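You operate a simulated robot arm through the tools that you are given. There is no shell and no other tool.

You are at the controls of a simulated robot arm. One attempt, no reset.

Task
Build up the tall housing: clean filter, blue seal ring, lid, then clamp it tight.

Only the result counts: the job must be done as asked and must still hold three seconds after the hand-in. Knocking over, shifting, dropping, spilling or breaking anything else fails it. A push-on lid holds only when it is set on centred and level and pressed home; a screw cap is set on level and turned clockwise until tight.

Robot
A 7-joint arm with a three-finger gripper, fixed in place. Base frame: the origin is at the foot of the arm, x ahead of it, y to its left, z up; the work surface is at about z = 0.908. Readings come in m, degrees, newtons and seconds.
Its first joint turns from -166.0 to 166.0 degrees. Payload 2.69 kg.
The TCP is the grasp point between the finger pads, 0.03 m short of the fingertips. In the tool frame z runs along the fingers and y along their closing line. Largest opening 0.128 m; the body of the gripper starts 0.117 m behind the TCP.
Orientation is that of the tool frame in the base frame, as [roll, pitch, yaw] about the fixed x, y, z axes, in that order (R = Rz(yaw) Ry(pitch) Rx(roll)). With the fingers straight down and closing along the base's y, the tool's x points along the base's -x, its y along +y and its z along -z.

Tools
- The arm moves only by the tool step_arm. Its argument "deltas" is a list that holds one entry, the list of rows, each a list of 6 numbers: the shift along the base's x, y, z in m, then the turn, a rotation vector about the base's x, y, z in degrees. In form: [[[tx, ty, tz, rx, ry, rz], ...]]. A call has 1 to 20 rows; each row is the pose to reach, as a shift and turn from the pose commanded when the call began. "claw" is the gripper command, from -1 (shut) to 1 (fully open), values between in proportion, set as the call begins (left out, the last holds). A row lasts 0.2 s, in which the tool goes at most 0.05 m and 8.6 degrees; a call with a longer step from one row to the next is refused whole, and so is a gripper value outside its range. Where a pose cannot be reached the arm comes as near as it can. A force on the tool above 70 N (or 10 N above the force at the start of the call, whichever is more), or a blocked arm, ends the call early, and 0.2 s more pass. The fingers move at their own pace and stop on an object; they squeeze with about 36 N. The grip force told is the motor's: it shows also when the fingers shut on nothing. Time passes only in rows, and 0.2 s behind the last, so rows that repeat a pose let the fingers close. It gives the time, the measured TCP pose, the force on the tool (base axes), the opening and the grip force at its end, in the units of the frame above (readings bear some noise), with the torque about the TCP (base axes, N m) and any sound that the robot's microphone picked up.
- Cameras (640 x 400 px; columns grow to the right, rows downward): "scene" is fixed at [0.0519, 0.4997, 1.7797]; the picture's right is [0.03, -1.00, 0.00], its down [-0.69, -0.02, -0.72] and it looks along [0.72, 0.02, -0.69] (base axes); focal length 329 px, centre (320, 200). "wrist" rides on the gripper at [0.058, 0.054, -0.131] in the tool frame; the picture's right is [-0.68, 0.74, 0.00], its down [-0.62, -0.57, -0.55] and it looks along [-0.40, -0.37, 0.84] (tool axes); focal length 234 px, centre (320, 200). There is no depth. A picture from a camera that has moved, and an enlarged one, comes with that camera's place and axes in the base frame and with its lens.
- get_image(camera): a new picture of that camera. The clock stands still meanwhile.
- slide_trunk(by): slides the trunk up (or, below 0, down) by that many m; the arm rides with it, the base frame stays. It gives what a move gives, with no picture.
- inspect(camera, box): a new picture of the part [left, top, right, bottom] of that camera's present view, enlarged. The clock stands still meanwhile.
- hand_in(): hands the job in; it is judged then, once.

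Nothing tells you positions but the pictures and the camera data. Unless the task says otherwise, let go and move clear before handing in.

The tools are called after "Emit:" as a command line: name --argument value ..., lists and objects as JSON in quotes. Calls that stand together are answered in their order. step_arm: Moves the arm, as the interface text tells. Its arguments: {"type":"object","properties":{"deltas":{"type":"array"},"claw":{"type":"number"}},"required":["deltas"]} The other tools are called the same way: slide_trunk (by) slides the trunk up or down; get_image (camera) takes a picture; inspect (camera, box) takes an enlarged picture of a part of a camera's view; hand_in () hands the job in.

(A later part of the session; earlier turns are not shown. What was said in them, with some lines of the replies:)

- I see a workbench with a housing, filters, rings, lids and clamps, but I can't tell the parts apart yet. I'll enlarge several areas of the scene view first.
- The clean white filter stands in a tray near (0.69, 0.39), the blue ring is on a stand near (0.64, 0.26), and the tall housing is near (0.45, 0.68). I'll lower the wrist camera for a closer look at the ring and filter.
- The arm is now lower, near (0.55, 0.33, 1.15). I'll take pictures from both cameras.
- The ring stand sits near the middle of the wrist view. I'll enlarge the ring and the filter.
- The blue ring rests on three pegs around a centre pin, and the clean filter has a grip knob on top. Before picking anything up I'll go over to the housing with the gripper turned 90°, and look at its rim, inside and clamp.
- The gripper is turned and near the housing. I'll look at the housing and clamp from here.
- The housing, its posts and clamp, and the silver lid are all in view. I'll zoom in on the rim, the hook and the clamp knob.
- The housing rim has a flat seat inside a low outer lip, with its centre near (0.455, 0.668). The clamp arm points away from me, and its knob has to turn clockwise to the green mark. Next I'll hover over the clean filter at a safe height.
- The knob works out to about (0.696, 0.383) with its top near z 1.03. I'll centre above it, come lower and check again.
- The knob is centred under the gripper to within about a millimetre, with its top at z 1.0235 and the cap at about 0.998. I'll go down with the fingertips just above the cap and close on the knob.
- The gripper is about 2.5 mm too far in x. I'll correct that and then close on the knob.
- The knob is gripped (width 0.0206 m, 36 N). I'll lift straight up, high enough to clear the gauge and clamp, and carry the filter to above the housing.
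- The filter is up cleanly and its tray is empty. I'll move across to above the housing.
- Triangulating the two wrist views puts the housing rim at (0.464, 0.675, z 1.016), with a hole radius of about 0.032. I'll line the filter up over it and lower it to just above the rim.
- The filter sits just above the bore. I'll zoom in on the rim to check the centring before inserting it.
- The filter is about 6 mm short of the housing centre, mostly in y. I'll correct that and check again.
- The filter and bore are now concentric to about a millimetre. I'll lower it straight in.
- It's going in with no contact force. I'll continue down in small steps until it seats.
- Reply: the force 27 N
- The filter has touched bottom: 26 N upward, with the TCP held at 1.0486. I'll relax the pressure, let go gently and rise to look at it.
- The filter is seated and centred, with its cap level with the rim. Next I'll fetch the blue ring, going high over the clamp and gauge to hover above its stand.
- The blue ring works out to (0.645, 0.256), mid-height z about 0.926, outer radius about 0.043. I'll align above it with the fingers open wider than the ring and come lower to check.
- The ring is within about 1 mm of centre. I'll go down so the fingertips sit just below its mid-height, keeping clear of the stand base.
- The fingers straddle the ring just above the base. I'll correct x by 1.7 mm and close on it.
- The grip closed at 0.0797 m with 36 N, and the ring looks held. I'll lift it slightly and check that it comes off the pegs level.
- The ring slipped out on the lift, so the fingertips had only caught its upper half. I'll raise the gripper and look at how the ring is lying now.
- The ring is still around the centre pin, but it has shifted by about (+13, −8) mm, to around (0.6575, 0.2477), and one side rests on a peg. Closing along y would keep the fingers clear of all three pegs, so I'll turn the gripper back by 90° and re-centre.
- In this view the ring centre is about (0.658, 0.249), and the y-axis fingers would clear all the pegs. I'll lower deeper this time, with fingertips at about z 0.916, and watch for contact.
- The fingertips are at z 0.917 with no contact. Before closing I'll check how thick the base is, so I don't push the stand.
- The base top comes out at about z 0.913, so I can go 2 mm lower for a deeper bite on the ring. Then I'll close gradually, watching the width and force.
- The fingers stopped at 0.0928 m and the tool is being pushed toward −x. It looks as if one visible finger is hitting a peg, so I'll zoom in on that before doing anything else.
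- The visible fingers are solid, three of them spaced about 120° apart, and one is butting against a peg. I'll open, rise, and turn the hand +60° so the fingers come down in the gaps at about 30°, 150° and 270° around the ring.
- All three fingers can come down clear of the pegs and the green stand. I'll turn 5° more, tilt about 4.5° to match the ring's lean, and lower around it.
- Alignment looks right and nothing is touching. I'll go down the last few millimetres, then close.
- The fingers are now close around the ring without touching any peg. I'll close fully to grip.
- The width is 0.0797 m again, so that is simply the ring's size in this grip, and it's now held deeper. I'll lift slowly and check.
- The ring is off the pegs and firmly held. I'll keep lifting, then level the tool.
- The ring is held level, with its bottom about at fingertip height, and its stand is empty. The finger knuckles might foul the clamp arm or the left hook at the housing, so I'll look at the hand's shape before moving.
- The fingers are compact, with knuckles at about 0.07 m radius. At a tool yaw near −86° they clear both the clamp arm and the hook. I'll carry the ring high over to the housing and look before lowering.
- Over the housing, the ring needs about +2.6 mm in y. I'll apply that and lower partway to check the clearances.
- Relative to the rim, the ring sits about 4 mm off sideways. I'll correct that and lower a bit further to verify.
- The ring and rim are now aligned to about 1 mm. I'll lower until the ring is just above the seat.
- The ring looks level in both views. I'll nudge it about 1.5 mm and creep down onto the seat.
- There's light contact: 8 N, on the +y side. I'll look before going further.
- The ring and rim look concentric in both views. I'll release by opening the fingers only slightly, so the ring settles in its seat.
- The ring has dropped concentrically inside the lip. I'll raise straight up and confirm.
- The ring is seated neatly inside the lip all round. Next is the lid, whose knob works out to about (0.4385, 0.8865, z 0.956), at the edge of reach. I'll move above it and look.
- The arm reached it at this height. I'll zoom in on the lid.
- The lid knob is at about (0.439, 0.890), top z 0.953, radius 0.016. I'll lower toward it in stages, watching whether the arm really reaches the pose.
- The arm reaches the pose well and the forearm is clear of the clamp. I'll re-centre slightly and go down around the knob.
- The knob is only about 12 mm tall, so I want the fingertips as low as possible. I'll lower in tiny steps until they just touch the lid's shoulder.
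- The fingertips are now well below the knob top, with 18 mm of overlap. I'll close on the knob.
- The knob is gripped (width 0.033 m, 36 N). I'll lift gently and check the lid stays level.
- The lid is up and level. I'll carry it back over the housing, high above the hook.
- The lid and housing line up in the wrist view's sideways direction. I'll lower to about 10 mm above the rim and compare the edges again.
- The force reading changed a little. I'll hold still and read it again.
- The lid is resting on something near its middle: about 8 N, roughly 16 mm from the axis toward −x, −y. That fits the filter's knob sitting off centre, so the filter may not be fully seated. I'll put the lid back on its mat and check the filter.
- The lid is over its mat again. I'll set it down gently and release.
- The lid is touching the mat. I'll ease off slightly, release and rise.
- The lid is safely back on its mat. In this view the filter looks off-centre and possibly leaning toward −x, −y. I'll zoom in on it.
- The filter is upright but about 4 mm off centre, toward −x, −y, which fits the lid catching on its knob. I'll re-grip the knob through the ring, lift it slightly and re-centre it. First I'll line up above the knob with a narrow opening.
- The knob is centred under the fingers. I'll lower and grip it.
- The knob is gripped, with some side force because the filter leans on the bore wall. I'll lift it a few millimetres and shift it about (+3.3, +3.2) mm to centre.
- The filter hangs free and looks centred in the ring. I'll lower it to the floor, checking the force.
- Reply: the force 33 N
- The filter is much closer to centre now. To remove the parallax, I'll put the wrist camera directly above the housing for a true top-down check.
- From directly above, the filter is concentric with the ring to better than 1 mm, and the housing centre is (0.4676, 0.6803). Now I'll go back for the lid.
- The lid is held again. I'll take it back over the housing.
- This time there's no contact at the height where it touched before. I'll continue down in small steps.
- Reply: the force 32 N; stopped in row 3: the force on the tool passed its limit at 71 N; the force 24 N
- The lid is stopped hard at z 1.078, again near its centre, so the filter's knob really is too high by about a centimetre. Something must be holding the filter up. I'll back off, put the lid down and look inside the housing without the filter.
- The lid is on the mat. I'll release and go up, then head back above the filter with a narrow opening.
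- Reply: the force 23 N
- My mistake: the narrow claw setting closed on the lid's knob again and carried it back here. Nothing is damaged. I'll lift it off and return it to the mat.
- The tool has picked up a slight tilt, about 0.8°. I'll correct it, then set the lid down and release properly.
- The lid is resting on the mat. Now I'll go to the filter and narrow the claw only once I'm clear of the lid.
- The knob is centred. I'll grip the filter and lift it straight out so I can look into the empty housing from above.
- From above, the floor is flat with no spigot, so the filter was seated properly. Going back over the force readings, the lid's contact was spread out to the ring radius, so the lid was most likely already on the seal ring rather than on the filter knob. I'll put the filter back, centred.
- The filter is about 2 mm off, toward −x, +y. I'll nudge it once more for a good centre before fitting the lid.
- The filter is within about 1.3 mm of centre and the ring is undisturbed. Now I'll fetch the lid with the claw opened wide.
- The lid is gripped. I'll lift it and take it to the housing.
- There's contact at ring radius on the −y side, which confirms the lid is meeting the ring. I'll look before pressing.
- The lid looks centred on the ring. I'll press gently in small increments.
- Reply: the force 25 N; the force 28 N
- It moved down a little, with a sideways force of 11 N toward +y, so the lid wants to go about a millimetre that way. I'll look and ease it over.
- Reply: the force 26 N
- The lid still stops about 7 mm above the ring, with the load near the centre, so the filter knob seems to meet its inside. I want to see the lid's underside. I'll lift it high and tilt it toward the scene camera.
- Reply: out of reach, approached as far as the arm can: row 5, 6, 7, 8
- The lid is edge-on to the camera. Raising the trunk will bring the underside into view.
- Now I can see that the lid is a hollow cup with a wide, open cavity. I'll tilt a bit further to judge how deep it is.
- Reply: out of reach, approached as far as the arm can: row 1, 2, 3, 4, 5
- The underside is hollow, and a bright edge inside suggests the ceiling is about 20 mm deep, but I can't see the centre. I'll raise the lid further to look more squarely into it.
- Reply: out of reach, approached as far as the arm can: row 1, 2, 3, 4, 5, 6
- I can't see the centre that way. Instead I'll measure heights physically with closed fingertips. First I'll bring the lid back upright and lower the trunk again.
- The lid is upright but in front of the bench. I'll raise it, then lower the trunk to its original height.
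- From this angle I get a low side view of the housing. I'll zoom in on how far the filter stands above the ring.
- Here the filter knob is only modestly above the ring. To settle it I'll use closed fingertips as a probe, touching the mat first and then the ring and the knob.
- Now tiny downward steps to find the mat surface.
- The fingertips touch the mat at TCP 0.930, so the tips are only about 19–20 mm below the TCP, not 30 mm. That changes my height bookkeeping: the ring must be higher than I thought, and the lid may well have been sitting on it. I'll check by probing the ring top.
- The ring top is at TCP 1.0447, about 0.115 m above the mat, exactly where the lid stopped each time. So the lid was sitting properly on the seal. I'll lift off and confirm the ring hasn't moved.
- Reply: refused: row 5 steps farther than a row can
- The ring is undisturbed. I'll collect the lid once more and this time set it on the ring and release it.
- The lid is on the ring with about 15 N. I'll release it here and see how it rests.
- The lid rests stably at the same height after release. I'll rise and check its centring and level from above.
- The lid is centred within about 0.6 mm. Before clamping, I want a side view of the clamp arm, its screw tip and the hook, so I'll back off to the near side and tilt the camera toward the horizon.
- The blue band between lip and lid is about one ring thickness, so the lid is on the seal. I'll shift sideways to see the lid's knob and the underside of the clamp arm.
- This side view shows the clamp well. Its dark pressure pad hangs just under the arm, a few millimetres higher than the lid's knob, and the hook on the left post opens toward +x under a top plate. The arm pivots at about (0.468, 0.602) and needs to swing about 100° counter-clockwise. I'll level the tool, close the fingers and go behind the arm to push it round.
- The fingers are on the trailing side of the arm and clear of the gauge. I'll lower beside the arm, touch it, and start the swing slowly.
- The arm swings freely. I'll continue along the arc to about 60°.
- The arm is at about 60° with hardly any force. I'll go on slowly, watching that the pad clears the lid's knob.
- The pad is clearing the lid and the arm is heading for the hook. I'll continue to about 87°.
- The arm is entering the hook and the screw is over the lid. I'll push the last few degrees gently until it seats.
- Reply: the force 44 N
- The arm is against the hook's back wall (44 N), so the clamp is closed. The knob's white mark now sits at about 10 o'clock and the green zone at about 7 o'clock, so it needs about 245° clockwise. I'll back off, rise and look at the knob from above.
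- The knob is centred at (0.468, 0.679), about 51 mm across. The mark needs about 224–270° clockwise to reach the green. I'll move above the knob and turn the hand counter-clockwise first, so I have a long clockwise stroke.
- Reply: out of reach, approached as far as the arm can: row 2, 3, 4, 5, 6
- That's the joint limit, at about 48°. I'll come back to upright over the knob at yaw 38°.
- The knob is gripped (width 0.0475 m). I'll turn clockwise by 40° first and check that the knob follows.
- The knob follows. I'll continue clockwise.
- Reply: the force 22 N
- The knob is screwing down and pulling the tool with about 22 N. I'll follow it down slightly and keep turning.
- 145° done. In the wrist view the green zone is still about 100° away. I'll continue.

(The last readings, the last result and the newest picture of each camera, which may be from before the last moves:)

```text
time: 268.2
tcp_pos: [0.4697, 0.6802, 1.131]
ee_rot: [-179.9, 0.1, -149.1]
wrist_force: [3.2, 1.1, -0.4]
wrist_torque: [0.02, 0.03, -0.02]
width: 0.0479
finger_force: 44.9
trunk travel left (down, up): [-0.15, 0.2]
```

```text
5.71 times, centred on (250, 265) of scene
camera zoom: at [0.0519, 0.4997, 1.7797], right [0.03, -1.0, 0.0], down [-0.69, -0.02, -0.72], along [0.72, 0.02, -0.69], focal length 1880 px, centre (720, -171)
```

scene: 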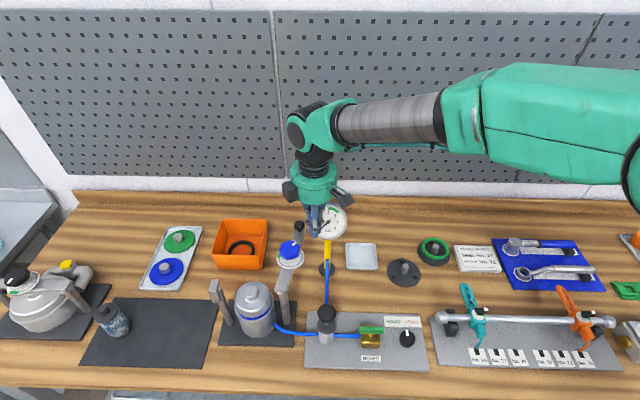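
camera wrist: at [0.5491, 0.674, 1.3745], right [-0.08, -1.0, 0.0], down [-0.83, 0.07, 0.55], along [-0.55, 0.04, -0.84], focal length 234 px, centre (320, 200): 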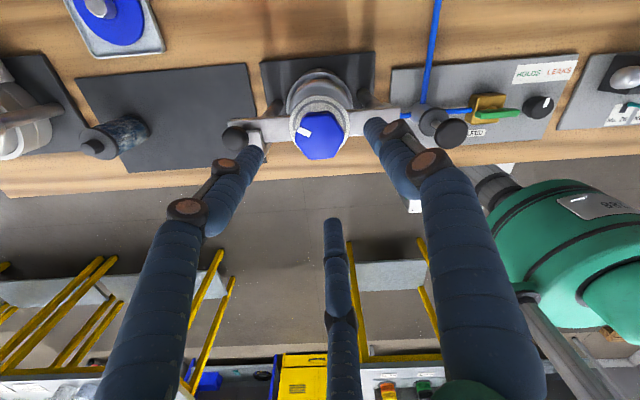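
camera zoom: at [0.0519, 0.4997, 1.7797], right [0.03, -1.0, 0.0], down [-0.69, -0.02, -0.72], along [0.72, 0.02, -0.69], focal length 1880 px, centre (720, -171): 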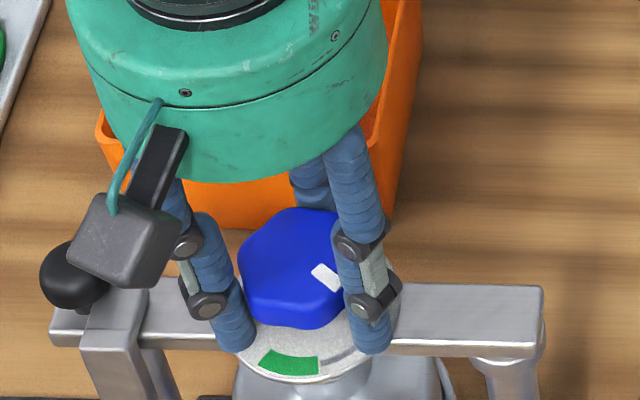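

187° done. The green zone is now about 40–95° ahead of the mark. I'll continue in smaller increments and watch the torque.

Emit:
step_arm --deltas '[[[0, 0, -0.0002, 0, 0, -7], [0, 0, -0.0004, 0, 0, -14], [0, 0, -0.0006, 0, 0, -21], [0, 0, -0.0008, 0, 0, -28], [0, 0, -0.001, 0, 0, -35], [0, 0, -0.001, 0, 0, -35]]]'

Emit:
inspect --camera "wrist" --box '[230, 70, 410, 230]'

Emit:
inspect --camera "scene" --box '[210, 230, 290, 300]'

```text
time: 269.6
tcp_pos: [0.4689, 0.6806, 1.1299]
ee_rot: [-179.8, 0.0, 175.8]
wrist_force: [3.6, 1.5, 11.9]
wrist_torque: [-0.12, -0.07, -0.12]
width: 0.0478
finger_force: 45.2
trunk travel left (down, up): [-0.15, 0.2]
```

```text
2.50 times, centred on (320, 150) of wrist
camera zoom: at [0.4155, 0.7389, 1.2601], right [0.73, 0.68, 0.0], down [0.57, -0.61, 0.55], along [0.38, -0.4, -0.84], focal length 585 px, centre (320, 325)
```

zoom: 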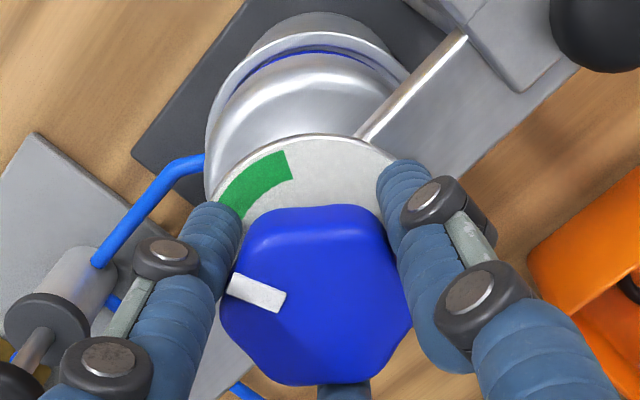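

```text
5.71 times, centred on (250, 265) of scene
camera zoom: at [0.0519, 0.4997, 1.7797], right [0.03, -1.0, 0.0], down [-0.69, -0.02, -0.72], along [0.72, 0.02, -0.69], focal length 1880 px, centre (720, -171)
```

zoom: 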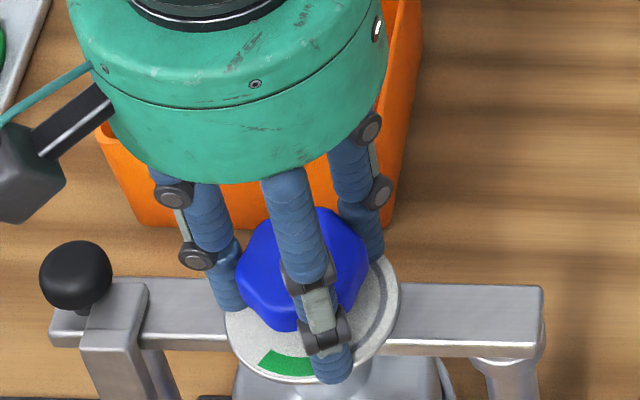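

222° done and resistance is starting (torque −0.12 N m). The mark is just short of the green zone, so I'll turn on in smaller steps.

Emit:
step_arm --deltas '[[[0, 0, 0.0005, 0, 0, -5], [0, 0, 0.0005, 0, 0, -10], [0, 0, 0.0005, 0, 0, -15], [0, 0, 0.0005, 0, 0, -15]]]'

Emit:
inspect --camera "wrist" --box '[230, 70, 410, 230]'

Emit:
inspect --camera "scene" --box '[210, 230, 290, 300]'

```text
time: 270.6
tcp_pos: [0.4696, 0.6799, 1.1301]
ee_rot: [-179.8, 0.0, 160.9]
wrist_force: [5.4, 5.3, 5.9]
wrist_torque: [0.18, -0.23, -0.06]
width: 0.0481
finger_force: 44.8
trunk travel left (down, up): [-0.15, 0.2]
```

```text
2.50 times, centred on (320, 150) of wrist
camera zoom: at [0.4325, 0.7511, 1.2598], right [0.88, 0.47, 0.0], down [0.4, -0.73, 0.55], along [0.26, -0.49, -0.83], focal length 585 px, centre (320, 325)
```

zoom: 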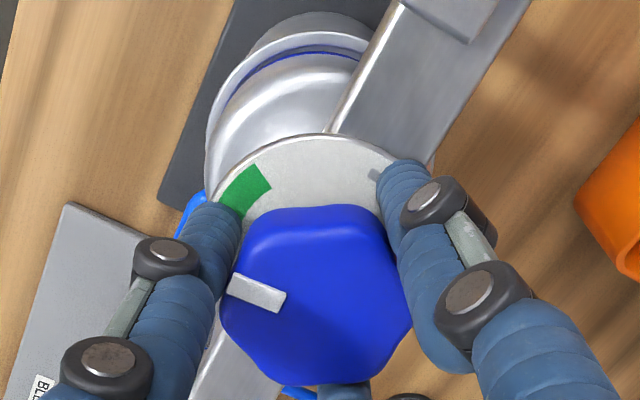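

```text
5.71 times, centred on (250, 265) of scene
camera zoom: at [0.0519, 0.4997, 1.7797], right [0.03, -1.0, 0.0], down [-0.69, -0.02, -0.72], along [0.72, 0.02, -0.69], focal length 1880 px, centre (720, -171)
```

zoom: 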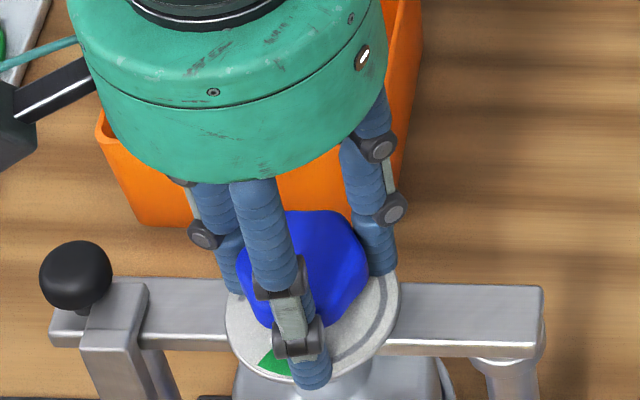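

The mark should now be inside the green. I'll add 8° to bring it nearer the middle, then let go and look.

Emit:
step_arm --deltas '[[[0, 0, 0, 0, 0, -4], [0, 0, 0, 0, 0, -8], [0, 0, 0, 0, 0, -8]]]'

Emit:
step_arm --deltas '[[[0, 0, 0, 0, 0, 0], [0, 0, 0, 0, 0, 0]]]' --claw 0.25

Emit:
step_arm --deltas '[[[0, 0, 0.01, 0, 0, 0], [0, 0, 0.03, 0, 0, 0], [0, 0, 0.06, 0, 0, 0], [0, 0, 0.09, 0, 0, 0], [0, 0, 0.12, 0, 0, 0], [0, 0, 0.12, 0, 0, 0]]]'

Emit:
inspect --camera "wrist" --box '[250, 30, 400, 150]'

Emit:
inspect --camera "scene" --box '[210, 230, 290, 310]'

```text
time: 271.4
tcp_pos: [0.4708, 0.68, 1.1301]
ee_rot: [-179.8, 0.0, 152.9]
wrist_force: [3.6, 1.6, 0.0]
wrist_torque: [0.06, -0.16, 0.03]
width: 0.0477
finger_force: 44.7
trunk travel left (down, up): [-0.15, 0.2]
```

```text
time: 272.0
tcp_pos: [0.4717, 0.6817, 1.1305]
ee_rot: [-179.9, 0.0, 152.9]
wrist_force: [-0.4, -0.2, -0.6]
wrist_torque: [0.02, -0.01, 0.02]
width: 0.0802
finger_force: 0.1
trunk travel left (down, up): [-0.15, 0.2]
```

```text
time: 273.4
tcp_pos: [0.4698, 0.6817, 1.2505]
ee_rot: [-179.8, 0.0, 152.9]
wrist_force: [-0.6, -0.2, 0.2]
wrist_torque: [0.01, 0.02, -0.01]
width: 0.0801
finger_force: 0.1
trunk travel left (down, up): [-0.15, 0.2]
```

```text
3.33 times, centred on (325, 90) of wrist
camera zoom: at [0.4424, 0.7575, 1.3812], right [0.94, 0.35, 0.0], down [0.29, -0.78, 0.55], along [0.19, -0.52, -0.83], focal length 781 px, centre (303, 567)
```

zoom: 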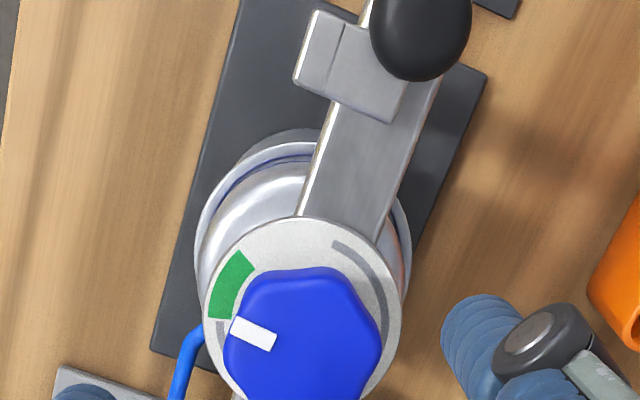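

```text
5.00 times, centred on (250, 270) of scene
camera zoom: at [0.0519, 0.4997, 1.7797], right [0.03, -1.0, 0.0], down [-0.69, -0.02, -0.72], along [0.72, 0.02, -0.69], focal length 1645 px, centre (670, -150)
```

zoom: 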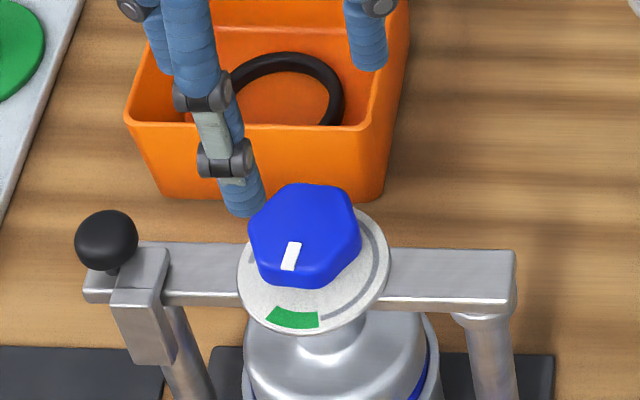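

The white mark is now inside the green zone in both views. I'll check from the side that the pad presses the lid and all is level, so I'll turn the hand back and go to the earlier viewing pose.

Emit:
step_arm --deltas '[[[0, 0, 0.02, 0, 0, 7], [-0.01, -0.01, 0.05, 0, 0, 14], [-0.02, -0.02, 0.05, 0, 0, 21], [-0.03, -0.03, 0.05, 0, 0, 28], [-0.04, -0.04, 0.05, 0, 0, 35], [-0.05, -0.05, 0.05, 0, 0, 42], [-0.06, -0.06, 0.05, 0, 0, 49], [-0.07, -0.07, 0.05, 0, 0, 56], [-0.08, -0.08, 0.05, 0, 0, 63], [-0.09, -0.09, 0.05, 0, 0, 70], [-0.1, -0.1, 0.05, 0, 0, 77], [-0.11, -0.11, 0.05, 0, 0, 84], [-0.114, -0.115, 0.05, 0, 0, 91], [-0.114, -0.118, 0.05, 0, 0, 98], [-0.114, -0.118, 0.05, 0, 0, 105], [-0.114, -0.118, 0.05, 0, 0, 112], [-0.114, -0.118, 0.05, 0, 0, 119], [-0.114, -0.118, 0.05, 0, 0, 121], [-0.114, -0.118, 0.05, 0, 0, 121]]]'

Emit:
step_arm --deltas '[[[0, 0, -0.03, 6.3, -5, 0], [0, 0, -0.06, 12.5, -10, 0], [0, 0, -0.09, 18.8, -15, 0], [0, 0, -0.12, 25, -20, 0], [0, 0, -0.15, 31.3, -24.9, 0], [0, 0, -0.16, 31.3, -24.9, 0], [0, 0, -0.16, 31.3, -24.9, 0]]]' --claw -0.25

Emit:
inspect --camera "wrist" --box '[200, 80, 400, 240]'

Emit:
get_image --camera "scene"

```text
time: 277.4
tcp_pos: [0.3564, 0.5631, 1.2995]
ee_rot: [-179.9, 0.0, -86.1]
wrist_force: [-0.8, 0.8, -0.9]
wrist_torque: [0.01, -0.01, 0.0]
width: 0.08
finger_force: 0.1
trunk travel left (down, up): [-0.15, 0.2]
```

```text
time: 279.0
tcp_pos: [0.3547, 0.5611, 1.1407]
ee_rot: [-150.4, 28.4, -78.5]
wrist_force: [0.0, 0.9, -0.1]
wrist_torque: [-0.01, 0.02, 0.02]
width: 0.0481
finger_force: 0.0
trunk travel left (down, up): [-0.15, 0.2]
```

```text
2.50 times, centred on (300, 160) of wrist
camera zoom: at [0.2646, 0.4494, 1.1881], right [-0.78, 0.62, 0.0], down [0.18, 0.22, 0.96], along [0.6, 0.75, -0.29], focal length 585 px, centre (370, 300)
```

zoom: 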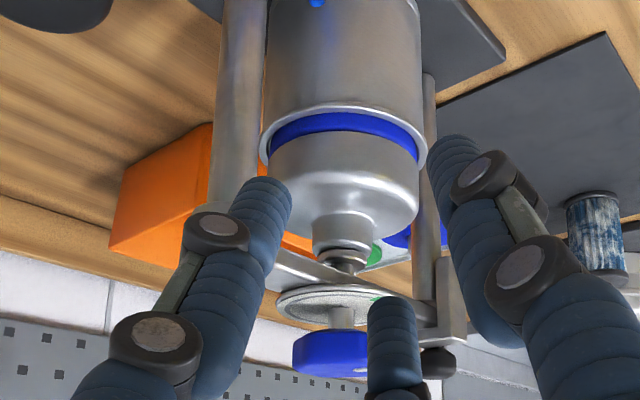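

```text
taken
```

scene: 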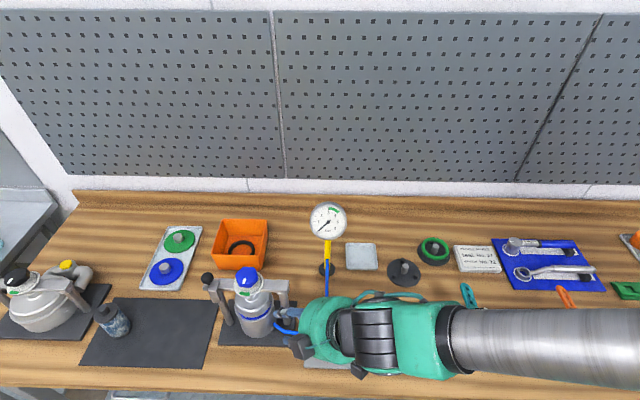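

Emit:
inspect --camera "wrist" --box '[270, 110, 390, 230]'

Emit:
inspect --camera "scene" --box '[200, 255, 300, 340]'

```text
3.33 times, centred on (330, 170) of wrist
camera zoom: at [0.2646, 0.4494, 1.1881], right [-0.78, 0.62, 0.0], down [0.18, 0.22, 0.96], along [0.6, 0.75, -0.29], focal length 781 px, centre (287, 300)
```

zoom: 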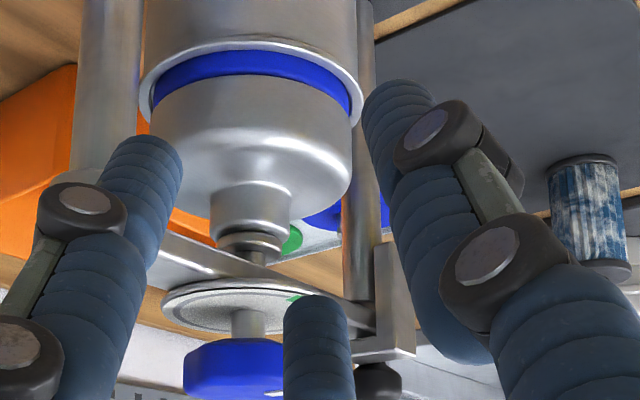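

```text
4.71 times, centred on (250, 298) of scene
camera zoom: at [0.0519, 0.4997, 1.7797], right [0.03, -1.0, 0.0], down [-0.69, -0.02, -0.72], along [0.72, 0.02, -0.69], focal length 1549 px, centre (649, -259)
```

zoom: 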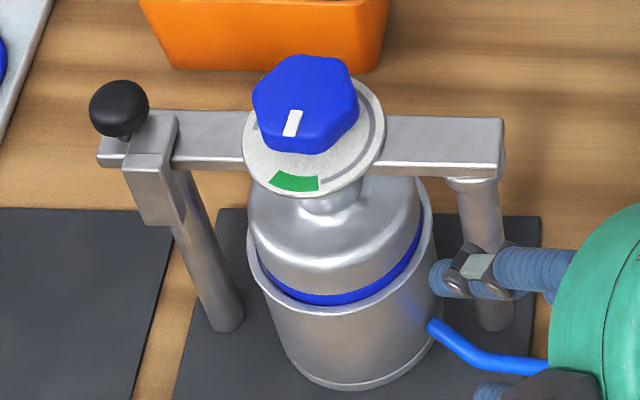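

From the side, the pad sits on the lid's knob, the lid looks level, and the seal band is even all round. I'll level the tool and take one last top-down look at the mark against the green zone.

Emit:
step_arm --deltas '[[[0, 0, 0.03, -6.3, 5, 0], [0, 0, 0.06, -12.5, 10, 0], [0, 0, 0.09, -18.8, 15, 0], [0, 0, 0.12, -25, 20, 0], [0, 0, 0.15, -31.3, 24.9, 0], [0, 0, 0.16, -31.3, 24.9, 0], [0.027, 0.03, 0.16, -31.3, 24.9, 0], [0.054, 0.06, 0.16, -31.3, 24.9, 0], [0.081, 0.09, 0.16, -31.3, 24.9, 0], [0.108, 0.12, 0.16, -31.3, 24.9, 0], [0.135, 0.15, 0.16, -31.3, 24.9, 0], [0.161, 0.178, 0.15, -31.3, 24.9, 0], [0.161, 0.178, 0.13, -31.3, 24.9, 0], [0.161, 0.178, 0.13, -31.3, 24.9, 0]]]'

Emit:
inspect --camera "wrist" --box '[260, 0, 390, 110]'

Emit:
get_image --camera "wrist"

```text
time: 282.0
tcp_pos: [0.5162, 0.7413, 1.2697]
ee_rot: [-179.8, -0.1, -86.2]
wrist_force: [-0.4, 0.6, 0.0]
wrist_torque: [0.02, -0.03, -0.01]
width: 0.048
finger_force: 0.1
trunk travel left (down, up): [-0.15, 0.2]
```

```text
3.64 times, centred on (325, 55) of wrist
camera zoom: at [0.4673, 0.679, 1.4002], right [-0.78, 0.62, 0.0], down [0.52, 0.65, 0.55], along [0.35, 0.43, -0.83], focal length 852 px, centre (302, 727)
```

zoom: 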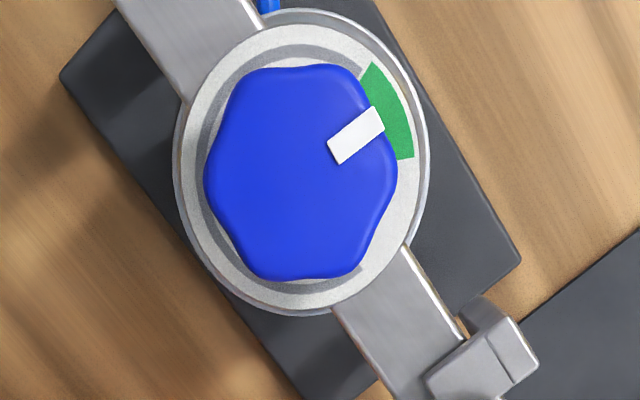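

```text
taken
camera wrist: at [0.4673, 0.679, 1.4002], right [-0.78, 0.62, 0.0], down [0.52, 0.65, 0.55], along [0.35, 0.43, -0.83], focal length 234 px, centre (320, 200)
```

wrist: 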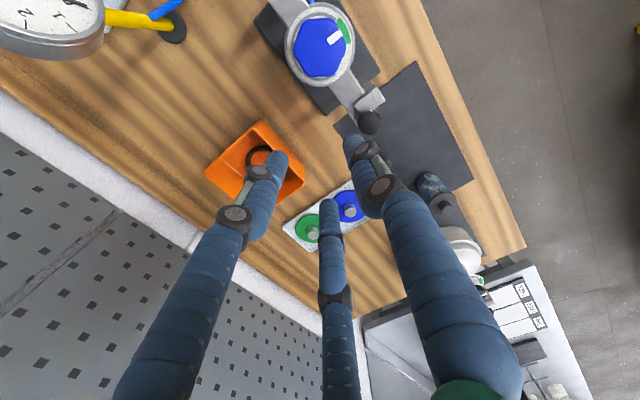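

The mark points to the middle of the green zone and the arm sits under the hook plate. I'll move the arm well clear and take a final look at the whole bench.

Emit:
step_arm --deltas '[[[0, 0, 0.04, 0, 0, 0], [0, 0, 0.08, 0, 0, 0], [0, -0.04, 0.1, 0, 0, 0], [0, -0.08, 0.12, 0, 0, 0], [0, -0.12, 0.13, 0, 0, 0], [0, -0.16, 0.13, 0, 0, 0], [0, -0.2, 0.13, 0, 0, 0], [0, -0.24, 0.13, 0, 0, 0], [0, -0.28, 0.13, 0, 0, 0], [0, -0.32, 0.13, 0, 0, 0], [0, -0.36, 0.13, 0, 0, 0], [0, -0.4, 0.13, 0, 0, 0], [0, -0.4, 0.13, 0, 0, 0], [0, -0.4, 0.13, 0, 0, 0], [0, -0.4, 0.13, 0, 0, 0]]]'

Emit:
get_image --camera "scene"

Emit:
inspect --camera "scene" --box '[195, 250, 305, 345]'

Emit:
inspect --camera "scene" --box '[300, 200, 460, 300]'

```text
time: 285.2
tcp_pos: [0.5153, 0.3401, 1.4027]
ee_rot: [-179.8, 0.0, -86.1]
wrist_force: [-0.6, -0.3, -0.5]
wrist_torque: [-0.04, 0.0, 0.03]
width: 0.0479
finger_force: 0.0
trunk travel left (down, up): [-0.15, 0.2]
```

```text
taken
```

scene: 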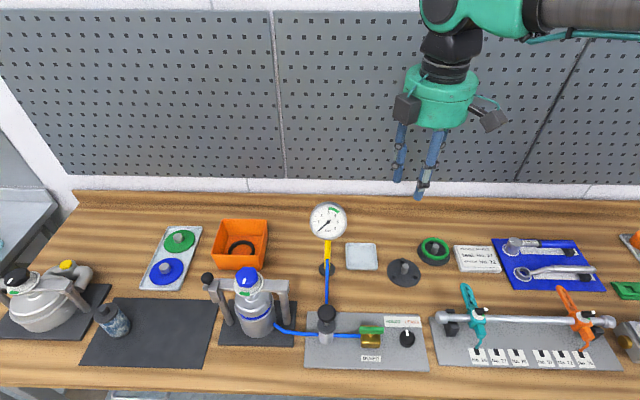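

```text
4.21 times, centred on (250, 298) of scene
camera zoom: at [0.0519, 0.4997, 1.7797], right [0.03, -1.0, 0.0], down [-0.69, -0.02, -0.72], along [0.72, 0.02, -0.69], focal length 1386 px, centre (615, -210)
```

zoom: 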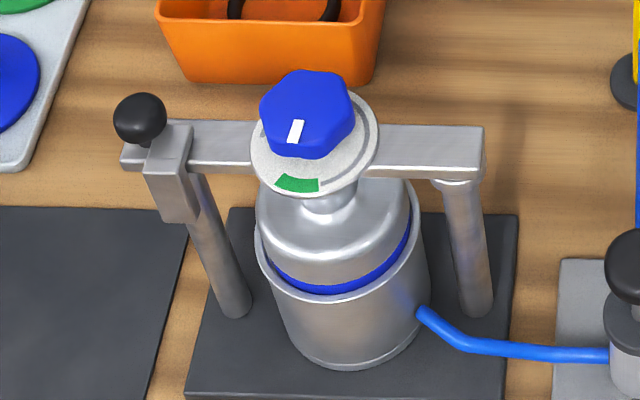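

```text
4.00 times, centred on (380, 250) of scene
camera zoom: at [0.0519, 0.4997, 1.7797], right [0.03, -1.0, 0.0], down [-0.69, -0.02, -0.72], along [0.72, 0.02, -0.69], focal length 1316 px, centre (80, 0)
```

zoom: 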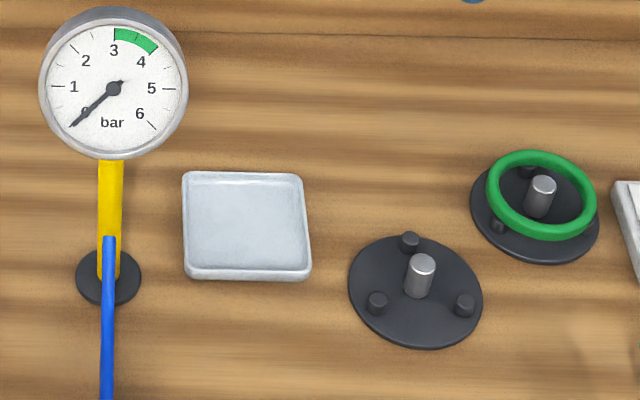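

The tall housing is built up: clean filter, blue seal ring and lid are in, and the clamp arm is hooked with its mark mid-green. Nothing else on the bench looks moved and the arm is clear, so I'm handing in.

Emit:
hand_in

```text
The job is handed in.
```

The tall housing is assembled and handed in; the hand-in gave no pass or fail result. The clean filter, blue seal ring and lid are in place, and the clamp is closed under its hook. The clamp knob's white mark points to the middle of the green zone.

- **Lid:** it rests on the seal ring, about 0.6 mm off centre when I checked before clamping. It looked level after clamping, with the pad pressing on its knob. I heard no click when pressing it down. I judged it home because it stopped at the ring's measured height.
- **Clamp tightness:** I turned the knob about 245° clockwise. I felt only slight resistance near the end, so I judged tightness by the green mark, not by torque.
- **Filter:** it stands on the housing floor, about 1.3 mm off centre.
- **Along the way:** the ring slipped out of the gripper once and dropped back onto its stand. I also carried the lid to the housing several times before working out that it had been sitting on the ring each time.
- **Rest of the bench:** in the final pictures nothing else appears moved, and the arm is clear.
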